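You operate a simulated robot arm through the tools that you are given. There is no shell and no other tool. Be economical: measure what you need, move in short steps, check, and stop when the job is done.

The job below is to be done with a simulated two-armed robot. You get a single attempt, and the scene is never put back.

TASK
Change the nozzle on the torch barrel and tighten its tip.
Fine: hold the barrel with one hand. Draw off the bronze nozzle, stand it in the bench tray, screw the barrel tip down till no yellow thread shows, then push the brass nozzle home. The gear is cold and off its air, gas and current. Drop and topple nothing, pinch no finger. Set down upright: bronze nozzle.

Only the result counts: the job must be done as asked and must still hold three seconds after the hand-in. Knocking over, shifting, dropping, spilling or breaking anything else fails it.

THE ROBOT
Two 6-joint arms with two-finger parallel grippers on one trunk, on a base that drives. Base frame: it is fixed to the floor where the robot stands at the start and does not move with it; the origin is under the middle of the robot, x ahead of it, y to its left, z up; the surface under the hand at the start is at about z = 82. Readings come in cm, rad, newtons and seconds.
The left shoulder is at the start at [6, 18.7, 112.2], the right one opposite. With the tool pointing down near the work surface each hand reaches from about 24 to 62 cm from the robot's upright axis, wherever it stands, measured 20 degrees to its own side. Places, roughly: barrel tip [50, 20, 90]; inside of the bench tray [50, -10, 80]; torch barrel neck [50, 20, 90]. Payload 1.57 kg a hand.
The TCP of each hand is the grasp point between the finger pads, 3 cm short of the fingertips. In the tool frame z runs along the fingers and y along their closing line. Largest opening 11 cm; finger width 2.4, thickness 1.2; the body of the gripper, 4.8 by 11.2 cm, starts 7.8 cm behind the TCP.
Orientation is that of the tool frame in the base frame, as a unit quaternion [x, y, z, w]. With the fingers straight down and closing along the base's y, the tool's x points along the base's -x, its y along +y and its z along -z.

THE INTERFACE
- The arms move only by the tool nudge_tool. It takes "left_steps", "right_steps" or both (then of equal length, played together; a hand with none holds still); each is text: rows parted by semicolons, each of 7 numbers parted by spaces: the shift along the base's x, y, z in units of 30 mm (1.0 is 30 mm), then the turn, a rotation vector about the base's x, y, z in units of 8 degrees (1.0 is 8 degrees), then the gripper command, from -1 (shut) to 1 (fully open), values between in proportion. In form: dx dy dz rx ry rz gripper; .... A call has 1 to 10 rows; each row shifts and turns the commanded pose from where the row before left it. A call with a number of a shift or a turn outside -1 to 1 is refused whole. Rows are played at 5 a second. More than 5 cm and 0.15 rad between two rows, or a gripper value outside its range, and nothing of the call is played. A pose out of reach is approached as far as the arm can. The call stops where the force on the tool passes 50 N (or 10 N more than at its start, if that is more) or the arm is blocked; 0.2 s more then pass. The fingers move at their own pace (about 15.3 cm/s each) and stop on an object; they squeeze with about 31 N. The grip force told is the motor's: it shows also when the fingers shut on nothing. Time passes only in rows, and 0.2 s behind the last, so rows that do not move let the fingers close. The reply holds the time, the measured pose of the TCP, the force on the tool along the base axes, the opening and the grip force, in the units named above and with some noise, with the torque about the TCP (base axes, N m) and any sound that the robot's microphone picked up.
- Cameras (640 x 400 px; columns grow to the right, rows downward): "scene" is now at [1.5, 1.05, 166.17]; the picture's right is [0.13, -0.99, 0.00], its down [-0.78, -0.10, -0.62] and it looks along [0.61, 0.08, -0.79] (base axes); focal length 271 px, centre (320, 200). "left" rides on the left gripper at [7, -1.6, -14.1] in its tool frame; the picture's right is [0.23, 0.97, 0.00], its down [-0.86, 0.20, -0.48] and it looks along [-0.47, 0.11, 0.88] (tool axes); focal length 222 px, centre (320, 200). "right" rides on the right gripper at [7, 1.6, -14.1] in its tool frame; the picture's right is [-0.23, 0.97, 0.00], its down [-0.86, -0.20, -0.48] and it looks along [-0.47, -0.11, 0.88] (tool axes); focal length 222 px, centre (320, 200). There is no depth. A picture from a camera that has moved, and an enlarged one, comes with that camera's place and axes in the base frame and with its lens.
- get_image(camera): a new picture of that camera. The clock stands still meanwhile.
- raise_lower(by): slides the trunk up (or, below 0, down) by that many cm; the arms and the scene camera ride with it, the base frame stays. It gives what a move gives, with no picture.
- drive_base(legs): drives the robot by 1 to 6 legs, each [ahead, left, turn to the left] in cm, cm and rad, along the robot's own axes; the way and the turn of a leg run together, so that a leg with both is an arc; at most 150 cm and 3.142 rad a leg. The arms and the cameras ride along, it lands a little off, and it stops where it bumps. It gives what a move gives.
- pan_tilt(pan, tilt): turns the head with the scene camera to pan (to the left, within 1.501 rad either way) and tilt (down, from -0.506 to 1.204), counted from straight ahead of the robot. It gives what a move gives.
- enlarge(camera, box): a new picture of the part [left, top, right, bottom] of that camera's present view, enlarged. The clock stands still meanwhile.
- hand_in(): hands the job in; it is judged then, once.

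Work in short steps. Places have to be worked out from the pictures, the camera data and where the tool is seen: move nearer, look again, correct. Check each grasp and each placing, and mend what went wrong. You have 120 turns and 108 pictures in all, those below and enlarged ones among them. Open the grippers and draw the arms clear of the work before you hand the job in, unless the task says otherwise; then end with one line.

The tools are called after "Request:" as a command line: name --argument value ..., lists and objects as JSON in quotes. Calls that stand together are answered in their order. nudge_tool: Moves the arms, as the interface text tells. Its arguments: {"type":"object","properties":{"left_steps":{"type":"string"},"right_steps":{"type":"string"}},"required":[]} The other tools are called the same way: raise_lower (by) slides the trunk up or down; drive_base (legs) drives the base; pan_tilt (pan, tilt) turns the head that bears the scene camera; get_image (camera) takes a picture; enlarge (camera, box) takes an enlarged picture of a part of a camera's view; hand_in () hands the job in.

At the start:

```text
time: 0.0
left_tool_pos: [43.46, 35.69, 122.88]
left_ee_rot: [0.0, 1.0, 0.0, 0.0]
left_force: [-0.2, 1.4, 0.2]
left_ft_torque: [0.03, 0.01, -0.02]
left_gripper_width: 10.98
left_grip_force: 0.0
right_tool_pos: [46.18, -13.91, 122.29]
right_ee_rot: [0.0, 1.0, 0.0, 0.001]
right_force: [0.5, 0.7, 0.3]
right_ft_torque: [0.0, 0.01, 0.02]
right_gripper_width: 11.01
right_grip_force: 0.0
trunk travel left (down, up): [-75.0, 24.0]
robot x, y, heading: [-0.31, 0.01, -0.002]
head pan, tilt: [0.133, 0.908]
```

scene: 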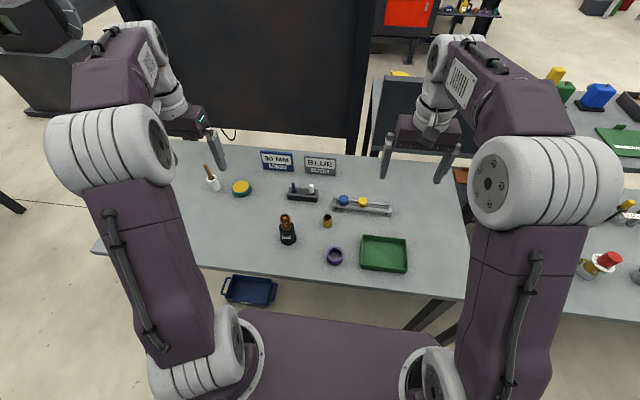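
right: 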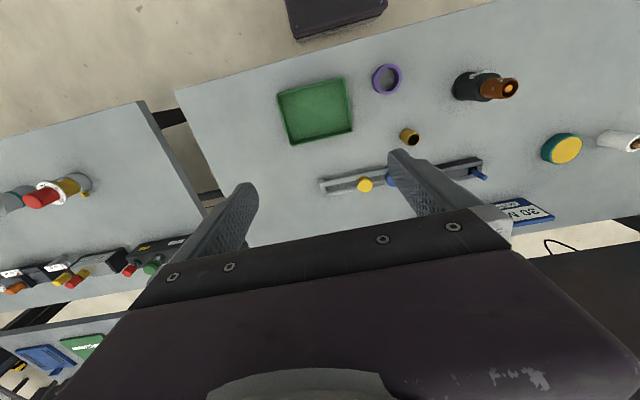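
left: 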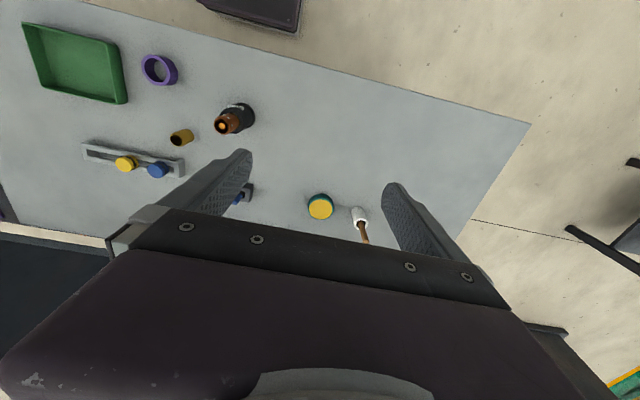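

The torch barrel appears near scene pixel (287,230), the brass nozzle near (327,220), and the tray at (384,253). I'll enlarge these for detail.

Request:
enlarge --camera "scene" --box '[255, 195, 351, 255]'

Request:
enlarge --camera "left" --box '[140, 80, 268, 160]'

Request:
enlarge --camera "right" --box '[368, 50, 560, 170]'

```text
6.67 times, centred on (303, 225) of scene
camera zoom: at [1.5, 1.05, 166.17], right [0.13, -0.99, 0.0], down [-0.78, -0.1, -0.62], along [0.61, 0.08, -0.79], focal length 1807 px, centre (433, 33)
```

zoom: 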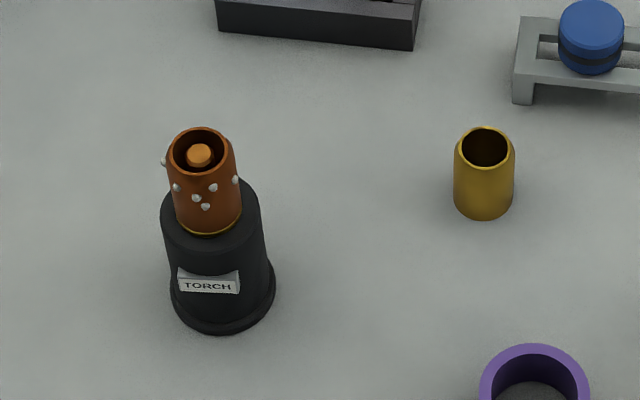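

```text
5.00 times, centred on (204, 120) of left
camera zoom: at [36.48, 34.05, 136.86], right [-0.23, 0.97, 0.0], down [0.86, 0.2, 0.48], along [0.47, 0.11, -0.88], focal length 1111 px, centre (900, 600)
```

zoom: 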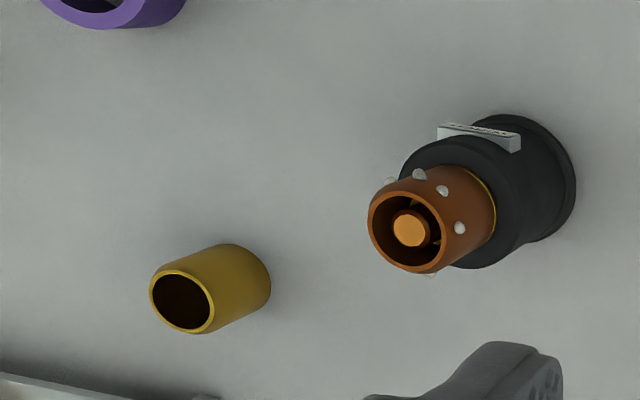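

```text
3.33 times, centred on (464, 110) of right
camera zoom: at [39.26, -11.95, 136.45], right [0.23, 0.97, 0.0], down [0.86, -0.2, 0.48], along [0.47, -0.11, -0.88], focal length 740 px, centre (-160, 500)
```

zoom: 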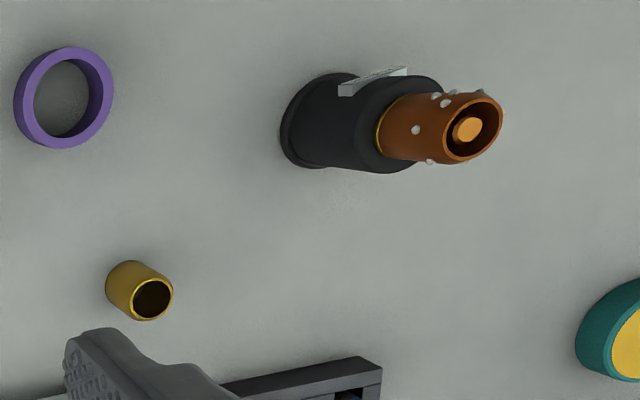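

Triangulated from scene and left views: the barrel is upright at about (48, 18.5), with the nozzle at z≈89–95. The brass nozzle is at about (55.8, 5.5), its rim at z≈86.5. For the right hand to reach the barrel, I'll shift the base left.

Request:
drive_base --legs '[[0, 14, 0]]'

Request:
get_image --camera "scene"

```text
time: 1.3
left_tool_pos: [43.3, 49.65, 122.77]
left_ee_rot: [-0.001, 1.0, -0.001, 0.001]
left_force: [0.6, 0.2, 0.8]
left_ft_torque: [0.0, -0.01, 0.02]
left_gripper_width: 10.99
left_grip_force: 0.1
right_tool_pos: [46.23, 0.04, 122.27]
right_ee_rot: [-0.001, 1.0, 0.002, 0.0]
right_force: [-0.2, -0.1, 0.6]
right_ft_torque: [0.02, 0.02, 0.01]
right_gripper_width: 11.02
right_grip_force: 0.1
trunk travel left (down, up): [-75.0, 24.0]
robot x, y, heading: [0.13, 13.75, 0.004]
head pan, tilt: [0.133, 0.908]
```

```text
101 pictures are left
camera scene: at [1.48, 14.81, 166.17], right [0.13, -0.99, 0.0], down [-0.78, -0.1, -0.62], along [0.61, 0.08, -0.79], focal length 271 px, centre (320, 200)
```

scene: 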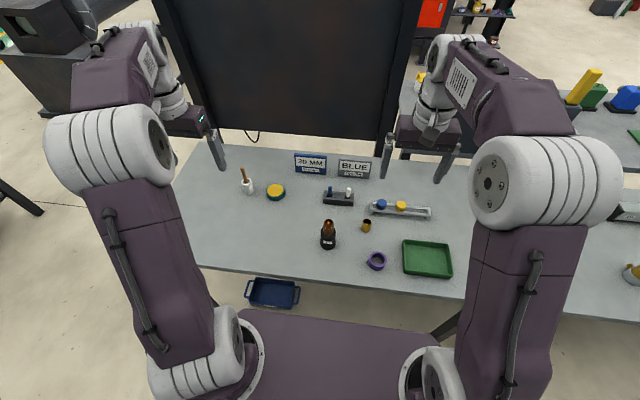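

The base moved 13.75 cm left. Now I'll bring the left hand to the robot side of the barrel, pitched 45°, staying high, and move the right hand a little clear.

Request:
nudge_tool --left_steps "-0.2 -1 -0.3 0 -0.56 0 1;-0.2 -1 -0.3 0 -0.56 0 1;-0.2 -1 -0.3 0 -0.56 0 1;-0.2 -1 -0.3 0 -0.56 0 1;-0.2 -1 -0.3 0 -0.56 0 1;-0.2 -1 -0.3 0 -0.56 0 1;-0.2 -1 -0.3 0 -0.56 0 1;-0.2 -1 -0.3 0 -0.56 0 1;-0.2 -1 -0.3 0 -0.56 0 0.5;-0.2 -1 -0.3 0 -0.56 0 0.5" --right_steps "0 -0.4 0 0 0 0 0;0 -0.4 0 0 0 0 0;0 -0.4 0 0 0 0 0;0 -0.4 0 0 0 0 0;0 -0.4 0 0 0 0 0;0 -0.4 0 0 0 0 0;0 -0.4 0 0 0 0 0;0 -0.4 0 0 0 0 0;0 -0.4 0 0 0 0 0;0 -0.4 0 0 0 0 0"

Request:
get_image --camera "left"

Request:
get_image --camera "scene"

```text
time: 3.5
left_tool_pos: [37.86, 19.11, 114.13]
left_ee_rot: [0.001, 0.925, 0.001, 0.38]
left_force: [0.9, 0.4, -0.2]
left_ft_torque: [0.0, -0.01, 0.04]
left_gripper_width: 8.29
left_grip_force: 0.0
left hand out of reach, approached as far as the arm can: row 10
right_tool_pos: [46.23, -11.87, 122.29]
right_ee_rot: [-0.001, 1.0, 0.0, 0.0]
right_force: [-1.1, -0.6, 0.7]
right_ft_torque: [0.02, 0.0, 0.0]
right_gripper_width: 5.48
right_grip_force: 0.1
trunk travel left (down, up): [-75.0, 24.0]
robot x, y, heading: [-0.33, 14.0, 0.003]
head pan, tilt: [0.133, 0.908]
```

```text
100 pictures are left
camera left: at [22.99, 17.44, 119.21], right [-0.16, 0.97, -0.16], down [0.27, 0.2, 0.94], along [0.95, 0.11, -0.3], focal length 222 px, centre (320, 200)
```

left: 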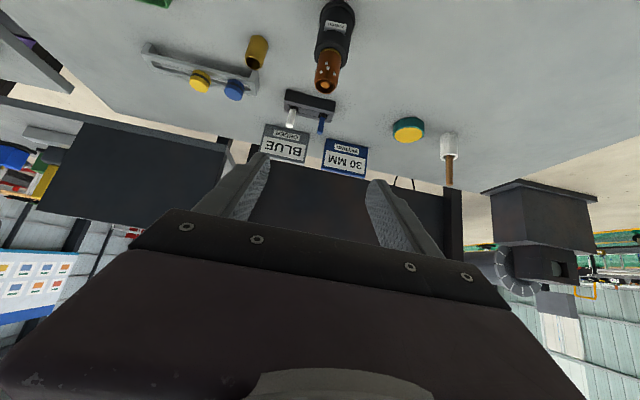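

```text
99 pictures are left
camera scene: at [1.54, 14.81, 166.17], right [0.13, -0.99, 0.0], down [-0.78, -0.1, -0.62], along [0.61, 0.08, -0.79], focal length 271 px, centre (320, 200)
```

scene: 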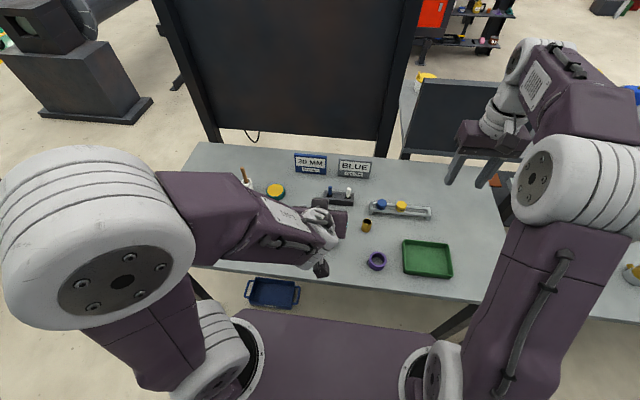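

At 45° the left wrist was just at its near limit; going lower and forward should ease it. I'll descend toward the pre-grasp at (40.5, 18.6, 93).

Request:
nudge_tool --left_steps "0.15 0 -0.8 0 0 0 0.5;0.15 0 -0.9 0 0 0 0.5;0.15 0 -0.9 0 0 0 0.5;0.15 0 -0.9 0 0 0 0.5;0.1 0 -0.9 0 0 0 0.5;0.1 0 -0.9 0 0 0 0.5;0.1 0 -0.8 0 0 0 0.5"

Request:
get_image --camera "left"

Request:
get_image --camera "scene"

```text
time: 5.1
left_tool_pos: [44.05, 15.68, 100.26]
left_ee_rot: [0.0, 0.925, 0.003, 0.38]
left_force: [0.4, -0.6, -0.1]
left_ft_torque: [0.02, 0.01, -0.02]
left_gripper_width: 8.26
left_grip_force: 0.1
left hand out of reach, approached as far as the arm can: row 1, 2, 4, 5, 6, 7
right_tool_pos: [46.3, -11.73, 122.21]
right_ee_rot: [-0.001, 1.0, 0.001, 0.0]
right_force: [-0.2, 0.5, -0.4]
right_ft_torque: [0.0, 0.04, -0.01]
right_gripper_width: 5.49
right_grip_force: 0.1
trunk travel left (down, up): [-75.0, 24.0]
robot x, y, heading: [0.01, 13.72, 0.001]
head pan, tilt: [0.133, 0.908]
```

```text
98 pictures are left
camera left: at [29.14, 14.01, 105.5], right [-0.17, 0.97, -0.15], down [0.27, 0.2, 0.94], along [0.95, 0.11, -0.3], focal length 222 px, centre (320, 200)
```

left: 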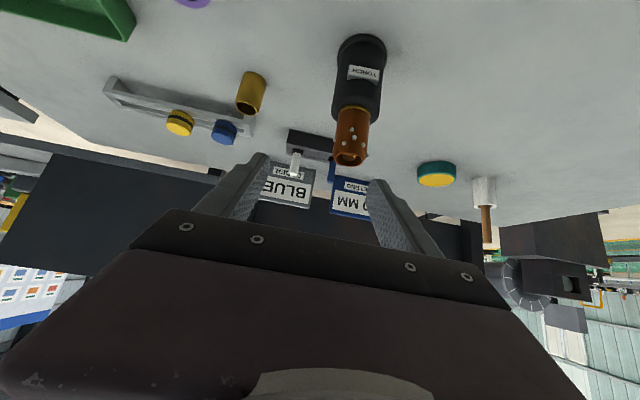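

```text
97 pictures are left
camera scene: at [1.58, 15.02, 166.17], right [0.13, -0.99, 0.0], down [-0.78, -0.11, -0.62], along [0.61, 0.08, -0.79], focal length 271 px, centre (320, 200)
```

scene: 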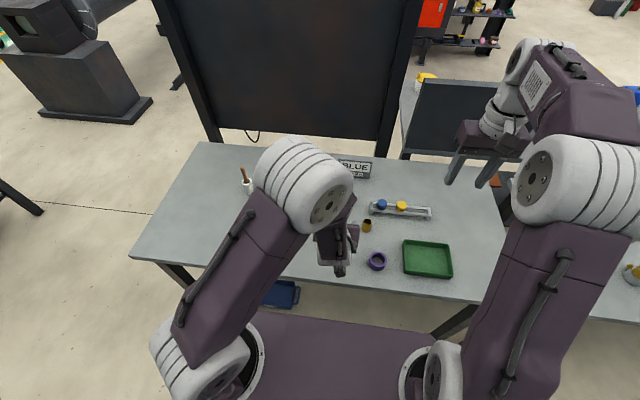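

The limit looks like a minimum wrist–shoulder distance of about 30 cm, so raising the trunk gives more room for the pre-grasp. I'll raise it 14 cm, which moves the arms upward and is safe.

Request:
raise_lower --by 14

```text
time: 6.8
left_tool_pos: [44.05, 15.77, 114.28]
left_ee_rot: [-0.001, 0.925, 0.003, 0.38]
left_force: [-0.3, -0.2, -0.5]
left_ft_torque: [0.03, -0.02, 0.03]
left_gripper_width: 8.26
left_grip_force: 0.2
right_tool_pos: [46.16, -11.7, 136.3]
right_ee_rot: [-0.001, 1.0, 0.0, -0.001]
right_force: [-0.5, 0.0, 0.0]
right_ft_torque: [0.04, 0.02, -0.03]
right_gripper_width: 5.5
right_grip_force: 0.0
trunk travel left (down, up): [-89.0, 10.0]
robot x, y, heading: [0.09, 14.05, 0.002]
head pan, tilt: [0.133, 0.908]
```

Now a short move toward the pre-grasp, checking for reach.

Request:
nudge_tool --left_steps "0 0.3 -0.8 0 0 0 0.5;0 0.3 -0.8 0 0 0 0.5;-0.2 0.2 -0.6 0 0 0 0.5;-0.2 0.1 -0.6 0 0 0 0.5"

```text
time: 7.8
left_tool_pos: [46.84, 14.59, 110.07]
left_ee_rot: [0.0, 0.926, 0.007, 0.377]
left_force: [-0.7, 0.2, -0.5]
left_ft_torque: [0.0, -0.01, 0.0]
left_gripper_width: 8.26
left_grip_force: 0.1
left hand out of reach, approached as far as the arm can: row 1, 2, 3, 4
right_tool_pos: [46.3, -11.74, 136.27]
right_ee_rot: [-0.001, 1.0, 0.0, 0.0]
right_force: [-0.1, -0.7, -0.1]
right_ft_torque: [-0.03, -0.02, 0.02]
right_gripper_width: 5.51
right_grip_force: 0.2
trunk travel left (down, up): [-89.0, 10.0]
robot x, y, heading: [-0.05, 14.03, 0.001]
head pan, tilt: [0.133, 0.908]
```

Raising made the limit tighter, so the limit must be wrist pitch: the left arm needs to be more stretched. I'll move the base back 4 cm and left 10 cm, then reposition the left hand before lowering the trunk.

Request:
drive_base --legs '[[-4, 0, 0], [0, 10, 0]]'

Request:
nudge_tool --left_steps "-0.6 -0.3 0.3 0 0 0 0.5;-0.5 -0.8 0.3 0 0 0 0.5;-0.5 -0.8 0.3 0 0 0 0.5"

```text
time: 9.4
left_tool_pos: [43.09, 24.0, 109.95]
left_ee_rot: [0.001, 0.926, 0.009, 0.377]
left_force: [0.6, -0.7, 0.0]
left_ft_torque: [0.02, 0.02, -0.02]
left_gripper_width: 8.23
left_grip_force: 0.1
right_tool_pos: [42.46, -2.25, 136.05]
right_ee_rot: [-0.001, 1.0, 0.001, -0.001]
right_force: [-0.4, 0.1, 0.2]
right_ft_torque: [0.03, 0.01, 0.01]
right_gripper_width: 5.47
right_grip_force: 0.0
trunk travel left (down, up): [-89.0, 10.0]
robot x, y, heading: [-3.66, 23.87, -0.002]
head pan, tilt: [0.133, 0.908]
```

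```text
time: 10.2
left_tool_pos: [38.01, 18.85, 112.77]
left_ee_rot: [0.0, 0.926, 0.007, 0.378]
left_force: [-0.6, 0.7, 0.1]
left_ft_torque: [0.01, 0.02, -0.01]
left_gripper_width: 8.24
left_grip_force: 0.0
right_tool_pos: [42.18, -1.55, 136.37]
right_ee_rot: [0.001, 1.0, -0.001, 0.001]
right_force: [-0.3, -0.4, 1.2]
right_ft_torque: [-0.04, -0.05, 0.01]
right_gripper_width: 5.49
right_grip_force: 0.1
trunk travel left (down, up): [-89.0, 10.0]
robot x, y, heading: [-4.25, 23.89, -0.0]
head pan, tilt: [0.133, 0.908]
```

That is within reach. Now I'll lower the trunk by 18 cm, which brings the left hand to about z 95, robot-side of the barrel.

Request:
raise_lower --by -18

Request:
get_image --camera "left"

Request:
get_image --camera "scene"

```text
time: 12.2
left_tool_pos: [38.12, 18.77, 94.76]
left_ee_rot: [0.0, 0.926, 0.007, 0.378]
left_force: [-0.1, 0.3, -0.5]
left_ft_torque: [0.02, 0.01, 0.01]
left_gripper_width: 8.28
left_grip_force: 0.1
right_tool_pos: [42.34, -1.89, 118.42]
right_ee_rot: [0.0, 1.0, 0.0, 0.0]
right_force: [0.1, 0.5, -0.4]
right_ft_torque: [0.01, 0.05, 0.0]
right_gripper_width: 5.5
right_grip_force: 0.1
trunk travel left (down, up): [-71.0, 28.0]
robot x, y, heading: [-3.95, 23.94, 0.002]
head pan, tilt: [0.133, 0.908]
```

```text
96 pictures are left
camera left: at [23.28, 17.02, 99.95], right [-0.17, 0.98, -0.15], down [0.28, 0.19, 0.94], along [0.95, 0.12, -0.3], focal length 222 px, centre (320, 200)
```

left: 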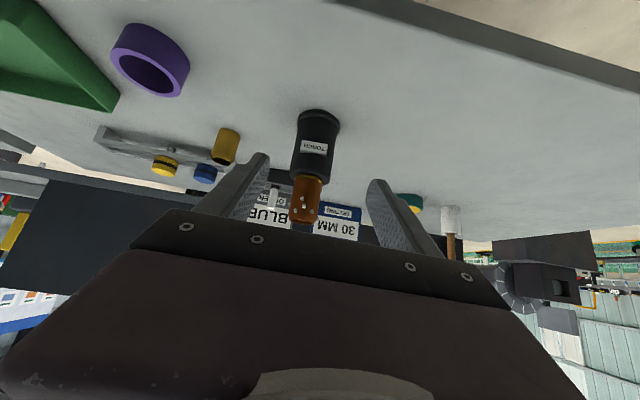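

```text
95 pictures are left
camera scene: at [-2.45, 25.03, 162.18], right [0.13, -0.99, 0.0], down [-0.78, -0.1, -0.62], along [0.61, 0.08, -0.79], focal length 271 px, centre (320, 200)
```

scene: 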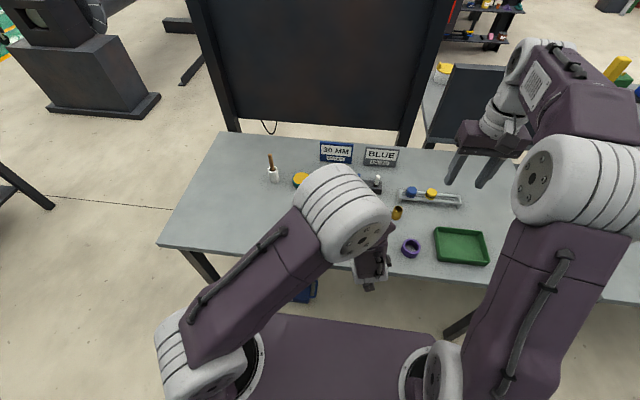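

Nozzle top triangulates to about (48, 18.45, 94.4), and the hand is at y 18.8. I'll advance along the finger direction most of the way and correct y by -0.3.

Request:
nudge_tool --left_steps "0.4 -0.05 -0.38 0 0 0 0.5;0.4 -0.05 -0.38 0 0 0 0.5;0.4 0 -0.38 0 0 0 0.5;0.4 0 -0.38 0 0 0 0.5;0.4 0 -0.38 0 0 0 0.5;0.2 0 -0.2 0 0 0 0.5"

Request:
get_image --camera "left"

Request:
get_image --camera "right"

```text
time: 13.6
left_tool_pos: [44.78, 18.35, 88.35]
left_ee_rot: [0.0, 0.926, 0.007, 0.377]
left_force: [0.0, 0.9, 0.0]
left_ft_torque: [0.01, 0.02, 0.02]
left_gripper_width: 8.24
left_grip_force: 0.0
right_tool_pos: [42.22, -1.78, 118.4]
right_ee_rot: [0.0, 1.0, 0.0, 0.001]
right_force: [0.0, 0.4, 0.0]
right_ft_torque: [0.0, -0.02, -0.02]
right_gripper_width: 5.48
right_grip_force: 0.1
trunk travel left (down, up): [-71.0, 28.0]
robot x, y, heading: [-3.77, 23.61, 0.003]
head pan, tilt: [0.133, 0.908]
```

```text
94 pictures are left
camera left: at [29.93, 16.69, 93.62], right [-0.17, 0.98, -0.15], down [0.28, 0.19, 0.94], along [0.95, 0.12, -0.3], focal length 222 px, centre (320, 200)
```

left: 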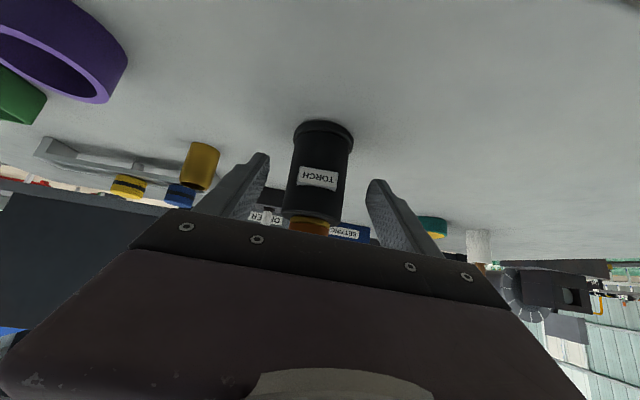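

```text
93 pictures are left
camera right: at [35.29, 0.01, 132.4], right [0.23, 0.97, 0.0], down [0.86, -0.2, 0.48], along [0.47, -0.11, -0.88], focal length 222 px, centre (320, 200)
```

right: 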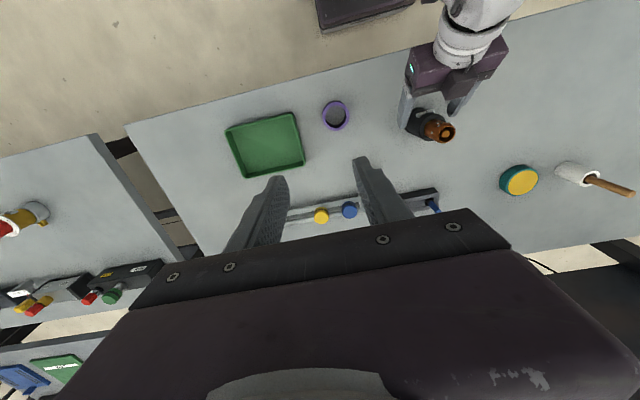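

Barrel axis is y≈18.35, matching the hand. I'll advance the last 2.2 cm along the approach, then close.

Request:
nudge_tool --left_steps "0.37 0 -0.35 0 0 0 0.5;0.37 0 -0.34 0 0 0 0.5;0 0 0 0 0 0 0.15"

Request:
enlarge --camera "right" --box '[384, 60, 512, 140]'

Request:
get_image --camera "left"

```text
time: 14.4
left_tool_pos: [47.0, 18.53, 86.37]
left_ee_rot: [-0.001, 0.926, 0.008, 0.378]
left_force: [0.3, 0.3, 0.2]
left_ft_torque: [0.04, -0.02, 0.04]
left_gripper_width: 6.34
left_grip_force: 0.0
right_tool_pos: [42.26, -1.69, 118.31]
right_ee_rot: [0.0, 1.0, -0.001, 0.0]
right_force: [0.6, 0.6, 0.1]
right_ft_torque: [0.03, -0.04, -0.01]
right_gripper_width: 5.51
right_grip_force: 0.1
trunk travel left (down, up): [-71.0, 28.0]
robot x, y, heading: [-4.21, 23.89, -0.002]
head pan, tilt: [0.133, 0.908]
```

```text
5.00 times, centred on (448, 100) of right
camera zoom: at [35.23, 0.01, 132.42], right [0.23, 0.97, 0.0], down [0.86, -0.2, 0.48], along [0.47, -0.11, -0.88], focal length 1111 px, centre (-320, 700)
```

zoom: 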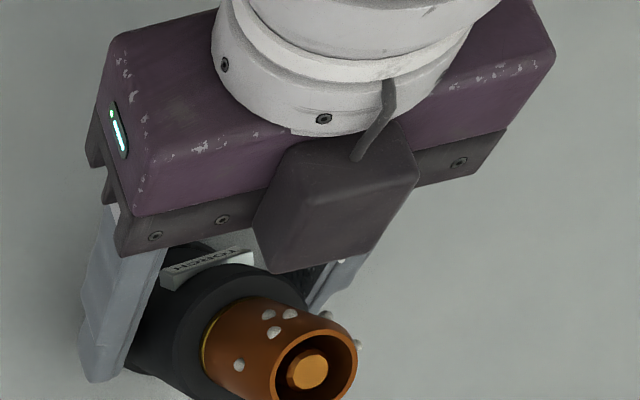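

```text
91 pictures are left
camera left: at [32.16, 16.71, 91.52], right [-0.17, 0.98, -0.15], down [0.28, 0.19, 0.94], along [0.95, 0.12, -0.3], focal length 222 px, centre (320, 200)
```

left: 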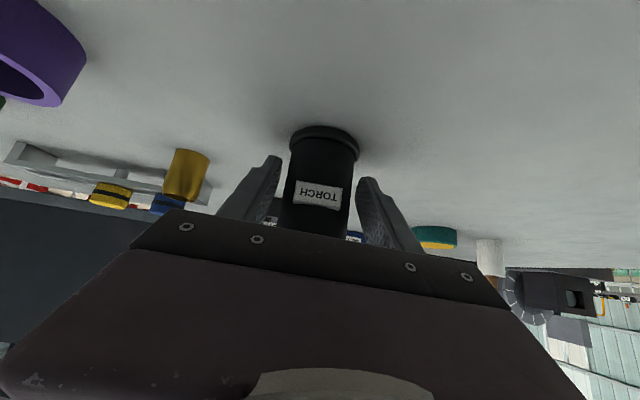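

The fingers straddle the body above the flange, centred. A block on the left gripper reaches to about x 44.6, so the right hand will close along y to stay clear. Closing the left grip.

Request:
nudge_tool --left_steps "0 0 0 0 0 0 -0.1;0 0 0 0 0 0 -0.3;0 0 0 0 0 0 -1;0 0 0 0 0 0 -1"

Request:
get_image --camera "left"

```text
time: 15.4
left_tool_pos: [47.08, 18.49, 86.34]
left_ee_rot: [0.001, 0.926, 0.007, 0.377]
left_force: [-0.5, -0.5, 0.0]
left_ft_torque: [-0.07, 0.03, -0.01]
left_gripper_width: 4.89
left_grip_force: 31.1
right_tool_pos: [42.38, -1.78, 118.29]
right_ee_rot: [-0.001, 1.0, -0.001, -0.001]
right_force: [0.3, 0.4, -0.1]
right_ft_torque: [-0.02, 0.0, 0.01]
right_gripper_width: 5.49
right_grip_force: 0.1
trunk travel left (down, up): [-71.0, 28.0]
robot x, y, heading: [-3.82, 23.89, -0.002]
head pan, tilt: [0.133, 0.908]
```

```text
90 pictures are left
camera left: at [32.17, 16.71, 91.51], right [-0.17, 0.98, -0.15], down [0.28, 0.19, 0.94], along [0.95, 0.12, -0.3], focal length 222 px, centre (320, 200)
```

left: 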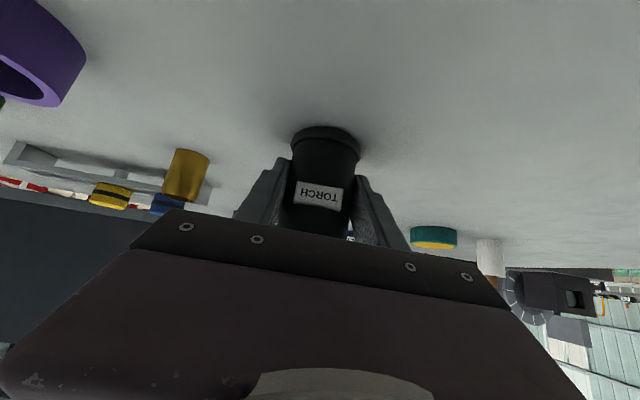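

The grip holds at 4.89 cm. Now the right hand goes high over to the barrel axis, stopping short to look.

Request:
nudge_tool --right_steps "0.3 0.8 0 0 0 0 0;0.3 0.8 0 0 0 0 0;0.3 0.9 0 0 0 0 0;0.3 0.9 0 0 0 0 0;0.3 0.9 0 0 0 0 0;0.3 0.9 -0.2 0 0 0 0;0.1 0.9 -0.3 0 0 0 0;0 0.6 -0.5 0 0 0 0"

Request:
get_image --camera "right"

Request:
get_image --camera "scene"

```text
time: 17.2
left_tool_pos: [46.98, 18.5, 86.22]
left_ee_rot: [0.001, 0.927, 0.006, 0.376]
left_force: [-0.3, 0.0, -0.1]
left_ft_torque: [0.02, 0.0, 0.01]
left_gripper_width: 4.9
left_grip_force: 31.2
right_tool_pos: [48.06, 18.39, 115.44]
right_ee_rot: [-0.001, 1.0, 0.0, 0.0]
right_force: [-0.7, 0.1, 0.0]
right_ft_torque: [0.02, -0.03, 0.03]
right_gripper_width: 5.5
right_grip_force: 0.0
trunk travel left (down, up): [-71.0, 28.0]
robot x, y, heading: [-3.81, 24.13, 0.0]
head pan, tilt: [0.133, 0.908]
```

```text
89 pictures are left
camera right: at [41.05, 20.19, 129.46], right [0.23, 0.97, 0.0], down [0.86, -0.2, 0.48], along [0.47, -0.11, -0.88], focal length 222 px, centre (320, 200)
```

right: 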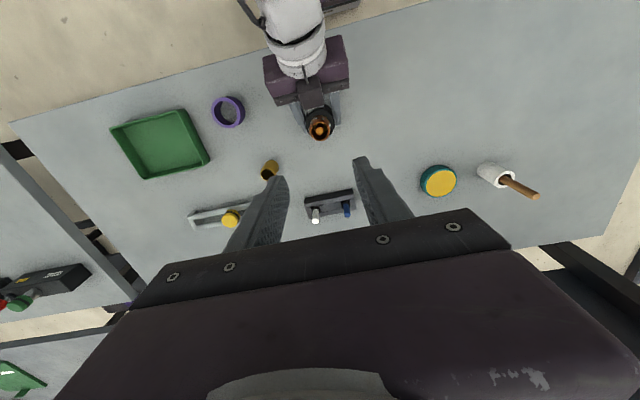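

```text
88 pictures are left
camera scene: at [-2.4, 25.08, 162.17], right [0.13, -0.99, 0.0], down [-0.78, -0.1, -0.62], along [0.61, 0.08, -0.79], focal length 271 px, centre (320, 200)
```

scene: 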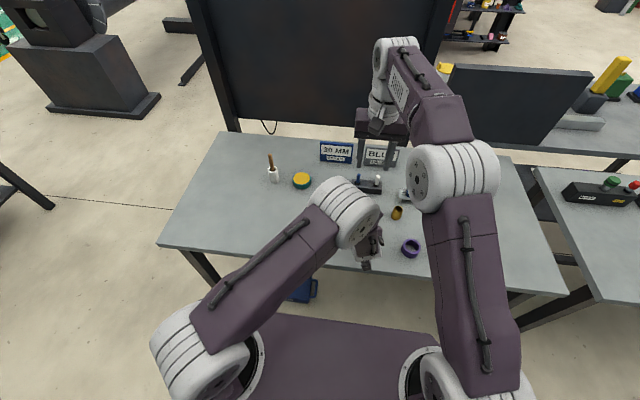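

The arms stay clear of each other. I'll enlarge the nozzle in the right view to refine its position.

Request:
enlarge --camera "right" --box '[256, 85, 384, 165]'

```text
5.00 times, centred on (320, 125) of right
camera zoom: at [41.05, 20.19, 129.46], right [0.23, 0.97, 0.0], down [0.86, -0.2, 0.48], along [0.47, -0.11, -0.88], focal length 1111 px, centre (320, 575)
```

zoom: 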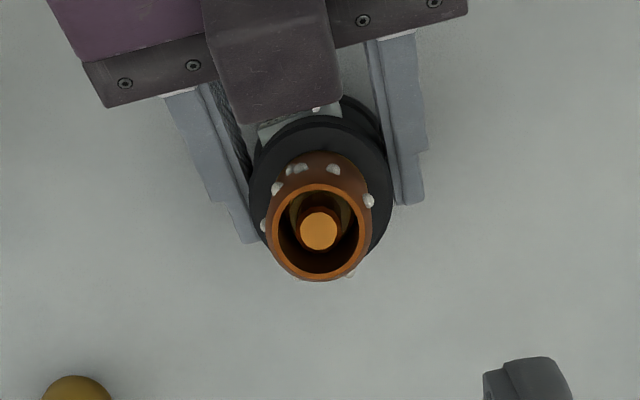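

Nozzle axis reads (48.0, 18.48); the hand is at (48.06, 18.39), well aligned. I'll descend to TCP z≈98 and look again.

Request:
nudge_tool --right_steps "0 0.03 -1 0 0 0 0;0 0 -1 0 0 0 0;0 0 -1 0 0 0 0;0 0 -1 0 0 0 0;0 0 -1 0 0 0 0;0 0 -0.7 0 0 0 0"

Request:
get_image --camera "right"

Request:
get_image --camera "scene"

```text
time: 18.6
left_tool_pos: [47.07, 18.41, 86.2]
left_ee_rot: [0.0, 0.926, 0.008, 0.377]
left_force: [0.1, -0.3, 0.4]
left_ft_torque: [-0.03, -0.02, -0.02]
left_gripper_width: 4.89
left_grip_force: 31.1
right_tool_pos: [47.92, 18.35, 98.16]
right_ee_rot: [0.0, 1.0, 0.0, -0.001]
right_force: [-0.3, 0.2, 0.1]
right_ft_torque: [-0.05, 0.03, -0.01]
right_gripper_width: 5.49
right_grip_force: 0.2
trunk travel left (down, up): [-71.0, 28.0]
robot x, y, heading: [-4.39, 24.15, -0.002]
head pan, tilt: [0.133, 0.908]
```

```text
86 pictures are left
camera right: at [40.96, 20.2, 112.29], right [0.23, 0.97, 0.0], down [0.86, -0.2, 0.48], along [0.47, -0.11, -0.88], focal length 222 px, centre (320, 200)
```

right: 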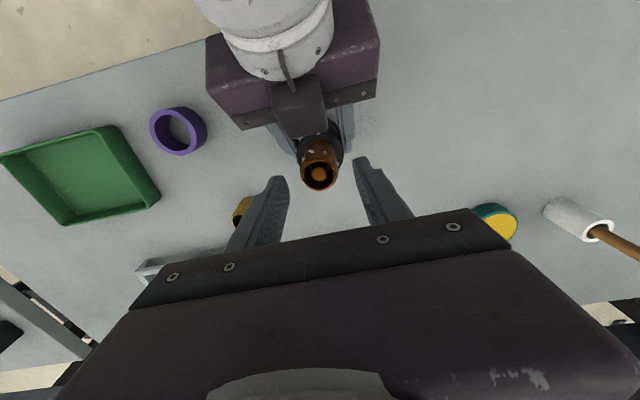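

```text
85 pictures are left
camera scene: at [-2.4, 25.03, 162.17], right [0.13, -0.99, 0.0], down [-0.78, -0.1, -0.62], along [0.61, 0.08, -0.79], focal length 271 px, centre (320, 200)
```

scene: 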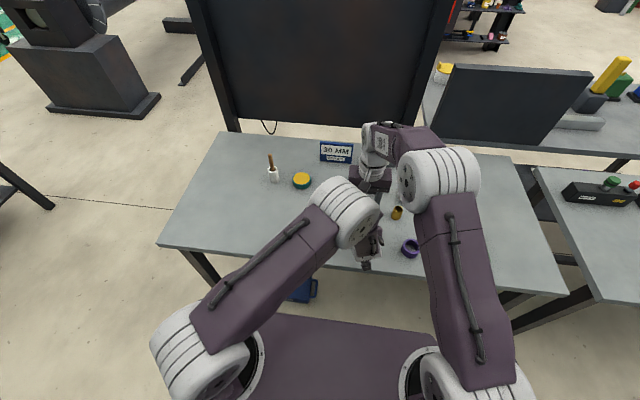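

The nozzle is centred between the fingers. I'll descend 5 cm more to grip height, watching force.

Request:
nudge_tool --right_steps "0 0.02 -0.6 0 0 0 0;0 0 -0.6 0 0 0 0;0 0 -0.5 0 0 0 0"

Request:
get_image --camera "right"

```text
time: 19.4
left_tool_pos: [47.05, 18.52, 86.26]
left_ee_rot: [0.0, 0.926, 0.007, 0.377]
left_force: [-0.1, 0.8, 1.0]
left_ft_torque: [-0.02, 0.0, 0.0]
left_gripper_width: 4.89
left_grip_force: 30.8
right_tool_pos: [47.94, 18.41, 93.13]
right_ee_rot: [-0.001, 1.0, -0.001, 0.0]
right_force: [0.3, -0.5, 0.0]
right_ft_torque: [-0.01, 0.01, -0.03]
right_gripper_width: 5.5
right_grip_force: 0.0
trunk travel left (down, up): [-71.0, 28.0]
robot x, y, heading: [-3.97, 23.64, -0.001]
head pan, tilt: [0.133, 0.908]
```

```text
84 pictures are left
camera right: at [40.98, 20.26, 107.18], right [0.23, 0.97, 0.0], down [0.86, -0.2, 0.48], along [0.47, -0.11, -0.88], focal length 222 px, centre (320, 200)
```

right: 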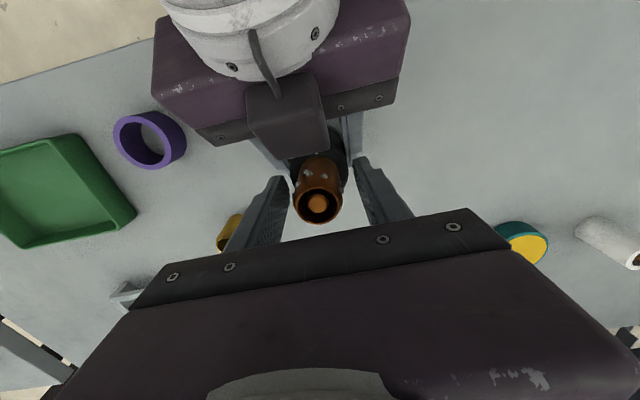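

Nozzle lies between the pads; closing the right gripper.

Request:
nudge_tool --right_steps "0 0 0 0 0 0 -0.3;0 0 0 0 0 0 -1;0 0 0 0 0 0 -1"

Request:
enlarge --camera "right" --box '[224, 120, 416, 240]'

```text
time: 20.2
left_tool_pos: [47.14, 18.56, 86.32]
left_ee_rot: [-0.001, 0.926, 0.008, 0.377]
left_force: [-0.8, 1.6, 2.0]
left_ft_torque: [-0.15, 0.0, 0.04]
left_gripper_width: 4.91
left_grip_force: 31.3
right_tool_pos: [48.01, 18.37, 93.08]
right_ee_rot: [-0.001, 1.0, 0.0, 0.0]
right_force: [0.7, -2.9, -0.2]
right_ft_torque: [-0.07, -0.06, 0.0]
right_gripper_width: 3.26
right_grip_force: 31.1
trunk travel left (down, up): [-71.0, 28.0]
robot x, y, heading: [-3.69, 23.93, 0.001]
head pan, tilt: [0.133, 0.908]
```

```text
3.33 times, centred on (320, 180) of right
camera zoom: at [40.97, 20.24, 107.18], right [0.23, 0.97, 0.0], down [0.86, -0.2, 0.48], along [0.47, -0.11, -0.88], focal length 740 px, centre (320, 267)
```

zoom: 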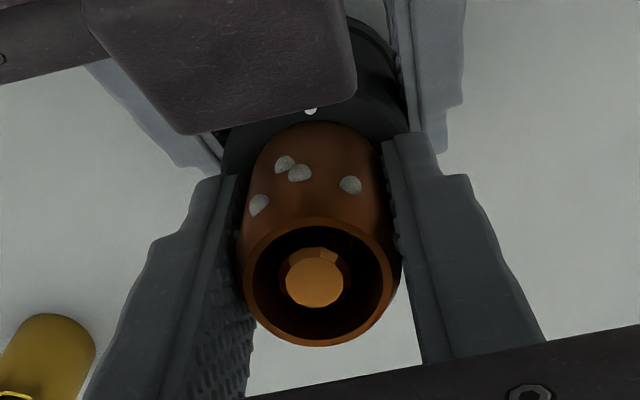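

Gripped at 3.26 cm. Now draw straight up in small steps.

Request:
nudge_tool --right_steps "0 0 0.15 0 0 0 -1;0 0 0.2 0 0 0 -1;0 0 0.2 0 0 0 -1"

Request:
enlarge --camera "right" --box '[224, 120, 416, 240]'

```text
time: 21.0
left_tool_pos: [47.1, 18.54, 86.25]
left_ee_rot: [0.002, 0.926, 0.006, 0.377]
left_force: [-0.3, -0.8, -1.0]
left_ft_torque: [-0.01, 0.0, 0.01]
left_gripper_width: 4.88
left_grip_force: 31.2
right_tool_pos: [47.93, 18.49, 94.76]
right_ee_rot: [0.0, 1.0, 0.0, -0.001]
right_force: [-0.6, 0.5, -1.2]
right_ft_torque: [-0.01, -0.01, 0.0]
right_gripper_width: 3.25
right_grip_force: 31.3
trunk travel left (down, up): [-71.0, 28.0]
robot x, y, heading: [-3.89, 24.24, -0.003]
head pan, tilt: [0.133, 0.908]
```

```text
3.33 times, centred on (320, 180) of right
camera zoom: at [40.99, 20.29, 108.85], right [0.23, 0.97, 0.0], down [0.86, -0.2, 0.48], along [0.47, -0.11, -0.88], focal length 740 px, centre (320, 267)
```

zoom: 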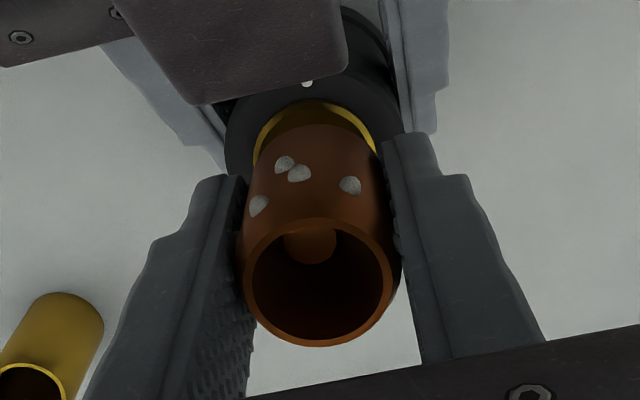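

It draws off freely: the nozzle rises with the hand while the seat and tip stay. Continue up.

Request:
nudge_tool --right_steps "0 0 0.3 0 0 0 -1;0 0 0.5 0 0 0 -1;0 0 0.6 0 0 0 -1;0 0 0.8 0 0 0 -1;0 0 0.8 0 0 0 -1;0 0 0.8 0 0 0 -1"

Request:
get_image --camera "right"

```text
time: 22.4
left_tool_pos: [47.09, 18.47, 86.38]
left_ee_rot: [0.001, 0.926, 0.007, 0.377]
left_force: [-0.1, 0.6, -0.3]
left_ft_torque: [0.0, -0.01, -0.03]
left_gripper_width: 4.88
left_grip_force: 31.2
right_tool_pos: [47.88, 18.52, 106.23]
right_ee_rot: [0.0, 1.0, 0.0, 0.0]
right_force: [-0.2, 0.3, -0.8]
right_ft_torque: [-0.05, 0.04, -0.01]
right_gripper_width: 3.23
right_grip_force: 30.1
trunk travel left (down, up): [-71.0, 28.0]
robot x, y, heading: [-3.98, 23.89, -0.001]
head pan, tilt: [0.133, 0.908]
```

```text
81 pictures are left
camera right: at [40.97, 20.33, 120.23], right [0.23, 0.97, 0.0], down [0.86, -0.2, 0.48], along [0.47, -0.11, -0.88], focal length 222 px, centre (320, 200)
```

right: 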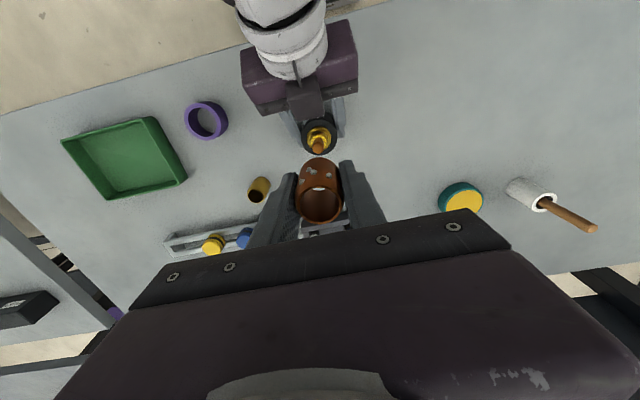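

The nozzle is free and the yellow seat and copper tip now show on the barrel. Tray centre triangulates to about (46, −15). Carry the nozzle there at height.

Request:
nudge_tool --right_steps "0 -0.8 0.2 0 0 0 -1;0 -1 0 0 0 0 -1;0 -1 0 0 0 0 -1;0 -1 0 0 0 0 -1;-0.1 -1 0 0 0 0 -1;-0.1 -1 0 0 0 0 -1;-0.1 -1 0 0 0 0 -1;-0.1 -1 0 0 0 0 -1;-0.1 -1 0 0 0 0 -1;0 -0.7 0 0 0 0 -1"

Request:
get_image --camera "right"

Request:
get_image --camera "scene"

```text
time: 24.6
left_tool_pos: [47.08, 18.54, 86.37]
left_ee_rot: [0.002, 0.926, 0.007, 0.377]
left_force: [0.3, -0.8, -0.4]
left_ft_torque: [-0.01, 0.01, -0.05]
left_gripper_width: 4.88
left_grip_force: 31.1
right_tool_pos: [46.55, -10.09, 106.82]
right_ee_rot: [0.0, 1.0, 0.001, 0.0]
right_force: [-0.1, 0.0, -1.1]
right_ft_torque: [0.0, 0.01, 0.0]
right_gripper_width: 3.26
right_grip_force: 30.6
trunk travel left (down, up): [-71.0, 28.0]
robot x, y, heading: [-4.2, 23.71, 0.0]
head pan, tilt: [0.133, 0.908]
```

```text
80 pictures are left
camera right: at [39.55, -8.3, 120.88], right [0.23, 0.97, 0.0], down [0.86, -0.2, 0.48], along [0.47, -0.11, -0.88], focal length 222 px, centre (320, 200)
```

right: 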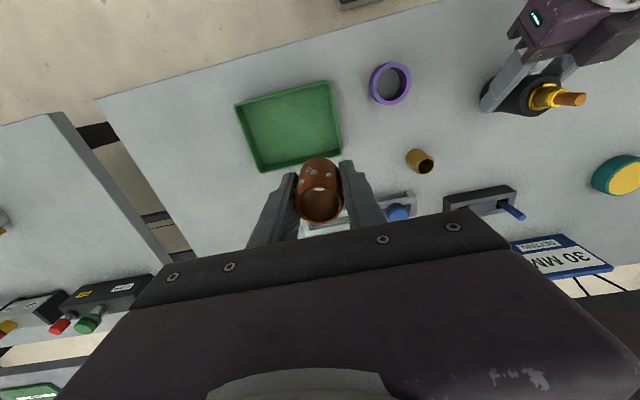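

```text
79 pictures are left
camera scene: at [-2.39, 24.94, 162.17], right [0.13, -0.99, 0.0], down [-0.78, -0.1, -0.62], along [0.61, 0.08, -0.79], focal length 271 px, centre (320, 200)
```

scene: 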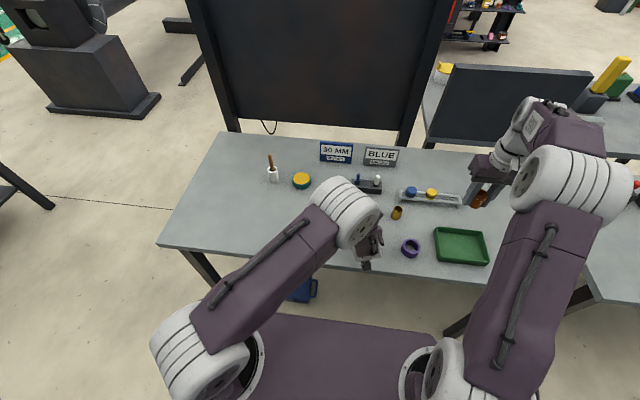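

Tray rim spans x 40–51, y −21.5 to −7; centre (45.7, −14.2). Move over it and descend partway to z≈91.

Request:
nudge_tool --right_steps "-0.14 -0.7 -0.3 0 0 0 -1;-0.14 -0.67 -0.5 0 0 0 -1;0 0 -1 0 0 0 -1;0 0 -1 0 0 0 -1;0 0 -1 0 0 0 -1;0 0 -1 0 0 0 -1;0 0 -0.4 0 0 0 -1"

Request:
get_image --camera "right"

Request:
enlarge --camera "scene" --box '[400, 180, 528, 280]'

```text
time: 26.2
left_tool_pos: [47.07, 18.45, 86.17]
left_ee_rot: [0.0, 0.926, 0.007, 0.377]
left_force: [0.3, 0.0, -0.2]
left_ft_torque: [0.01, 0.06, 0.0]
left_gripper_width: 4.88
left_grip_force: 30.8
right_tool_pos: [45.64, -14.25, 91.22]
right_ee_rot: [0.0, 1.0, -0.001, 0.0]
right_force: [0.6, 0.0, -0.9]
right_ft_torque: [0.0, -0.01, 0.0]
right_gripper_width: 3.23
right_grip_force: 31.3
trunk travel left (down, up): [-71.0, 28.0]
robot x, y, heading: [-3.86, 24.09, 0.001]
head pan, tilt: [0.133, 0.908]
```

```text
78 pictures are left
camera right: at [38.65, -12.4, 105.23], right [0.23, 0.97, 0.0], down [0.86, -0.2, 0.48], along [0.47, -0.11, -0.88], focal length 222 px, centre (320, 200)
```

right: 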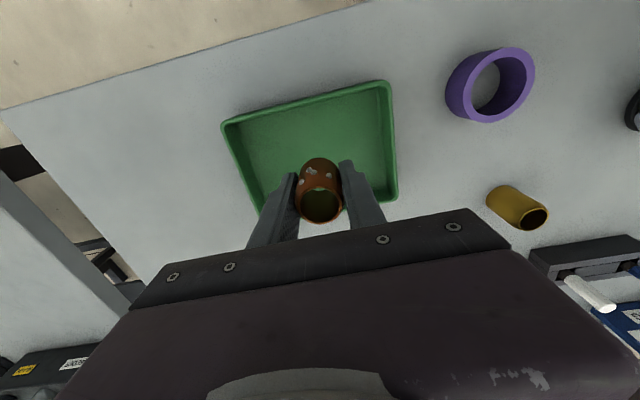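

```text
4.00 times, centred on (464, 230) of scene
camera zoom: at [-2.4, 25.0, 162.17], right [0.13, -0.99, 0.0], down [-0.78, -0.1, -0.62], along [0.61, 0.08, -0.79], focal length 1084 px, centre (-256, 80)
```

zoom: 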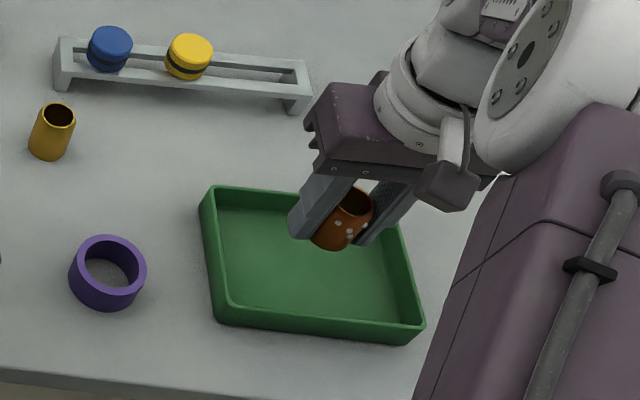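

The nozzle hangs over the tray centre with room on all sides. Lower 3.6 cm, then feel for the floor.

Request:
nudge_tool --right_steps "0 0 -0.5 0 0 0 -1;0 0 -0.4 0 0 0 -1;0 0 -0.2 0 0 0 -1;0 0 -0.1 0 0 0 -1"

Request:
enlarge --camera "right" --box '[224, 120, 416, 240]'

Request:
enlarge --camera "scene" --box '[432, 210, 496, 260]'

```text
time: 27.2
left_tool_pos: [47.15, 18.47, 86.3]
left_ee_rot: [0.001, 0.926, 0.007, 0.378]
left_force: [-0.1, 0.4, 0.4]
left_ft_torque: [-0.03, 0.02, -0.01]
left_gripper_width: 4.88
left_grip_force: 30.8
right_tool_pos: [45.58, -14.12, 87.47]
right_ee_rot: [0.001, 1.0, 0.0, 0.0]
right_force: [0.1, -0.3, -1.3]
right_ft_torque: [0.02, -0.01, 0.0]
right_gripper_width: 3.24
right_grip_force: 31.1
trunk travel left (down, up): [-71.0, 28.0]
robot x, y, heading: [-3.94, 24.03, -0.002]
head pan, tilt: [0.133, 0.908]
```

```text
3.33 times, centred on (320, 180) of right
camera zoom: at [38.64, -12.38, 101.63], right [0.23, 0.97, 0.0], down [0.86, -0.2, 0.48], along [0.47, -0.11, -0.88], focal length 740 px, centre (320, 267)
```

zoom: 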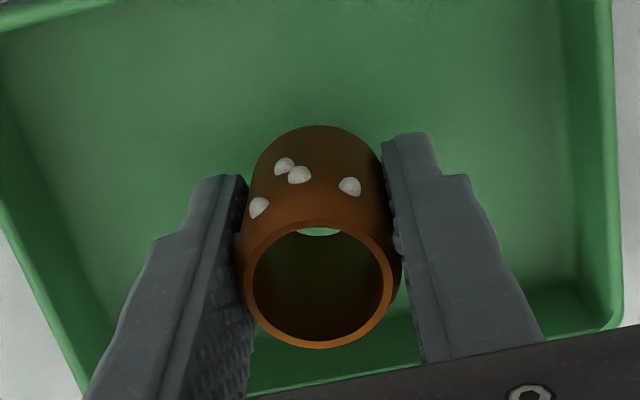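

```text
8.00 times, centred on (464, 235) of scene
camera zoom: at [-2.39, 25.0, 162.17], right [0.13, -0.99, 0.0], down [-0.78, -0.1, -0.62], along [0.61, 0.08, -0.79], focal length 2168 px, centre (-832, -80)
```

zoom: 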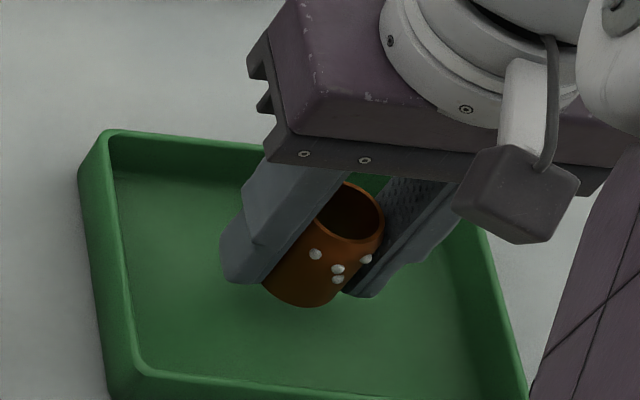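

No contact yet; the force is only the nozzle weight. Lower in millimetre steps.

Request:
nudge_tool --right_steps "0 0 -0.07 0 0 0 -1;0 0 -0.06 0 0 0 -1"

```text
time: 27.8
left_tool_pos: [47.05, 18.43, 86.29]
left_ee_rot: [0.001, 0.926, 0.007, 0.377]
left_force: [-0.2, 0.6, 0.2]
left_ft_torque: [-0.02, 0.02, -0.04]
left_gripper_width: 4.9
left_grip_force: 30.5
right_tool_pos: [45.63, -14.09, 87.22]
right_ee_rot: [0.0, 1.0, 0.0, 0.0]
right_force: [-0.4, 0.4, -0.2]
right_ft_torque: [0.02, 0.01, 0.0]
right_gripper_width: 3.25
right_grip_force: 31.2
trunk travel left (down, up): [-71.0, 28.0]
robot x, y, heading: [-4.22, 23.74, -0.001]
head pan, tilt: [0.133, 0.908]
```

Request:
nudge_tool --right_steps "0 0 -0.06 0 0 0 -1;0 0 -0.06 0 0 0 -1"

```text
time: 28.4
left_tool_pos: [47.15, 18.42, 86.25]
left_ee_rot: [0.001, 0.926, 0.006, 0.378]
left_force: [0.3, -0.5, -0.9]
left_ft_torque: [-0.02, -0.07, 0.0]
left_gripper_width: 4.87
left_grip_force: 31.1
right_tool_pos: [45.69, -14.16, 86.68]
right_ee_rot: [0.0, 1.0, -0.001, 0.0]
right_force: [-0.2, -0.1, 0.2]
right_ft_torque: [-0.03, -0.01, -0.02]
right_gripper_width: 3.23
right_grip_force: 30.9
trunk travel left (down, up): [-71.0, 28.0]
robot x, y, heading: [-3.86, 24.04, 0.003]
head pan, tilt: [0.133, 0.908]
```

Still no clear contact; continuing down in 2 mm steps.

Request:
nudge_tool --right_steps "0 0 -0.06 0 0 0 -1;0 0 -0.06 0 0 0 -1"

```text
time: 29.0
left_tool_pos: [47.03, 18.45, 86.32]
left_ee_rot: [0.001, 0.926, 0.007, 0.377]
left_force: [0.4, -1.0, 0.9]
left_ft_torque: [-0.03, 0.01, -0.03]
left_gripper_width: 4.89
left_grip_force: 31.3
right_tool_pos: [45.65, -14.13, 86.45]
right_ee_rot: [-0.001, 1.0, -0.001, 0.0]
right_force: [-0.3, 1.0, -0.9]
right_ft_torque: [0.0, -0.02, -0.01]
right_gripper_width: 3.24
right_grip_force: 31.0
trunk travel left (down, up): [-71.0, 28.0]
robot x, y, heading: [-4.22, 23.79, -0.002]
head pan, tilt: [0.133, 0.908]
```

Request:
nudge_tool --right_steps "0 0 -0.06 0 0 0 -1;0 0 -0.06 0 0 0 -1"

Request:
enlarge --camera "scene" --box '[432, 210, 496, 260]'

```text
time: 29.6
left_tool_pos: [46.99, 18.39, 86.12]
left_ee_rot: [0.0, 0.926, 0.008, 0.377]
left_force: [0.6, 0.8, 0.0]
left_ft_torque: [0.01, 0.0, -0.01]
left_gripper_width: 4.89
left_grip_force: 31.0
right_tool_pos: [45.7, -14.12, 86.1]
right_ee_rot: [0.0, 1.0, 0.0, 0.0]
right_force: [-0.8, -0.2, -0.7]
right_ft_torque: [0.01, 0.01, -0.01]
right_gripper_width: 3.25
right_grip_force: 31.1
trunk travel left (down, up): [-71.0, 28.0]
robot x, y, heading: [-4.06, 24.1, 0.002]
head pan, tilt: [0.133, 0.908]
```

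```text
8.00 times, centred on (464, 235) of scene
camera zoom: at [-2.4, 25.01, 162.17], right [0.13, -0.99, 0.0], down [-0.78, -0.1, -0.62], along [0.61, 0.08, -0.79], focal length 2168 px, centre (-832, -80)
```

zoom: 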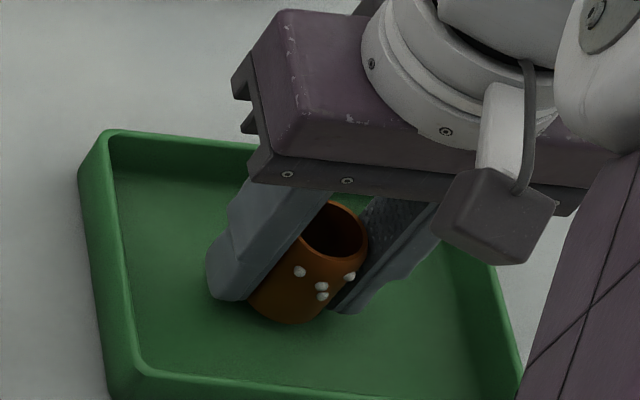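

Bottom of the nozzle now about z 82–83; floor contact should be near. Keep feeling downward.

Request:
nudge_tool --right_steps "0 0 -0.06 0 0 0 -1;0 0 -0.06 0 0 0 -1"

```text
time: 30.2
left_tool_pos: [47.1, 18.51, 86.26]
left_ee_rot: [0.0, 0.926, 0.008, 0.377]
left_force: [0.1, -0.1, -0.3]
left_ft_torque: [0.04, 0.02, 0.05]
left_gripper_width: 4.89
left_grip_force: 30.7
right_tool_pos: [45.65, -14.09, 85.76]
right_ee_rot: [0.0, 1.0, 0.0, 0.0]
right_force: [0.2, -0.5, -0.4]
right_ft_torque: [0.02, -0.01, 0.01]
right_gripper_width: 3.24
right_grip_force: 30.9
trunk travel left (down, up): [-71.0, 28.0]
robot x, y, heading: [-3.92, 23.93, 0.002]
head pan, tilt: [0.133, 0.908]
```

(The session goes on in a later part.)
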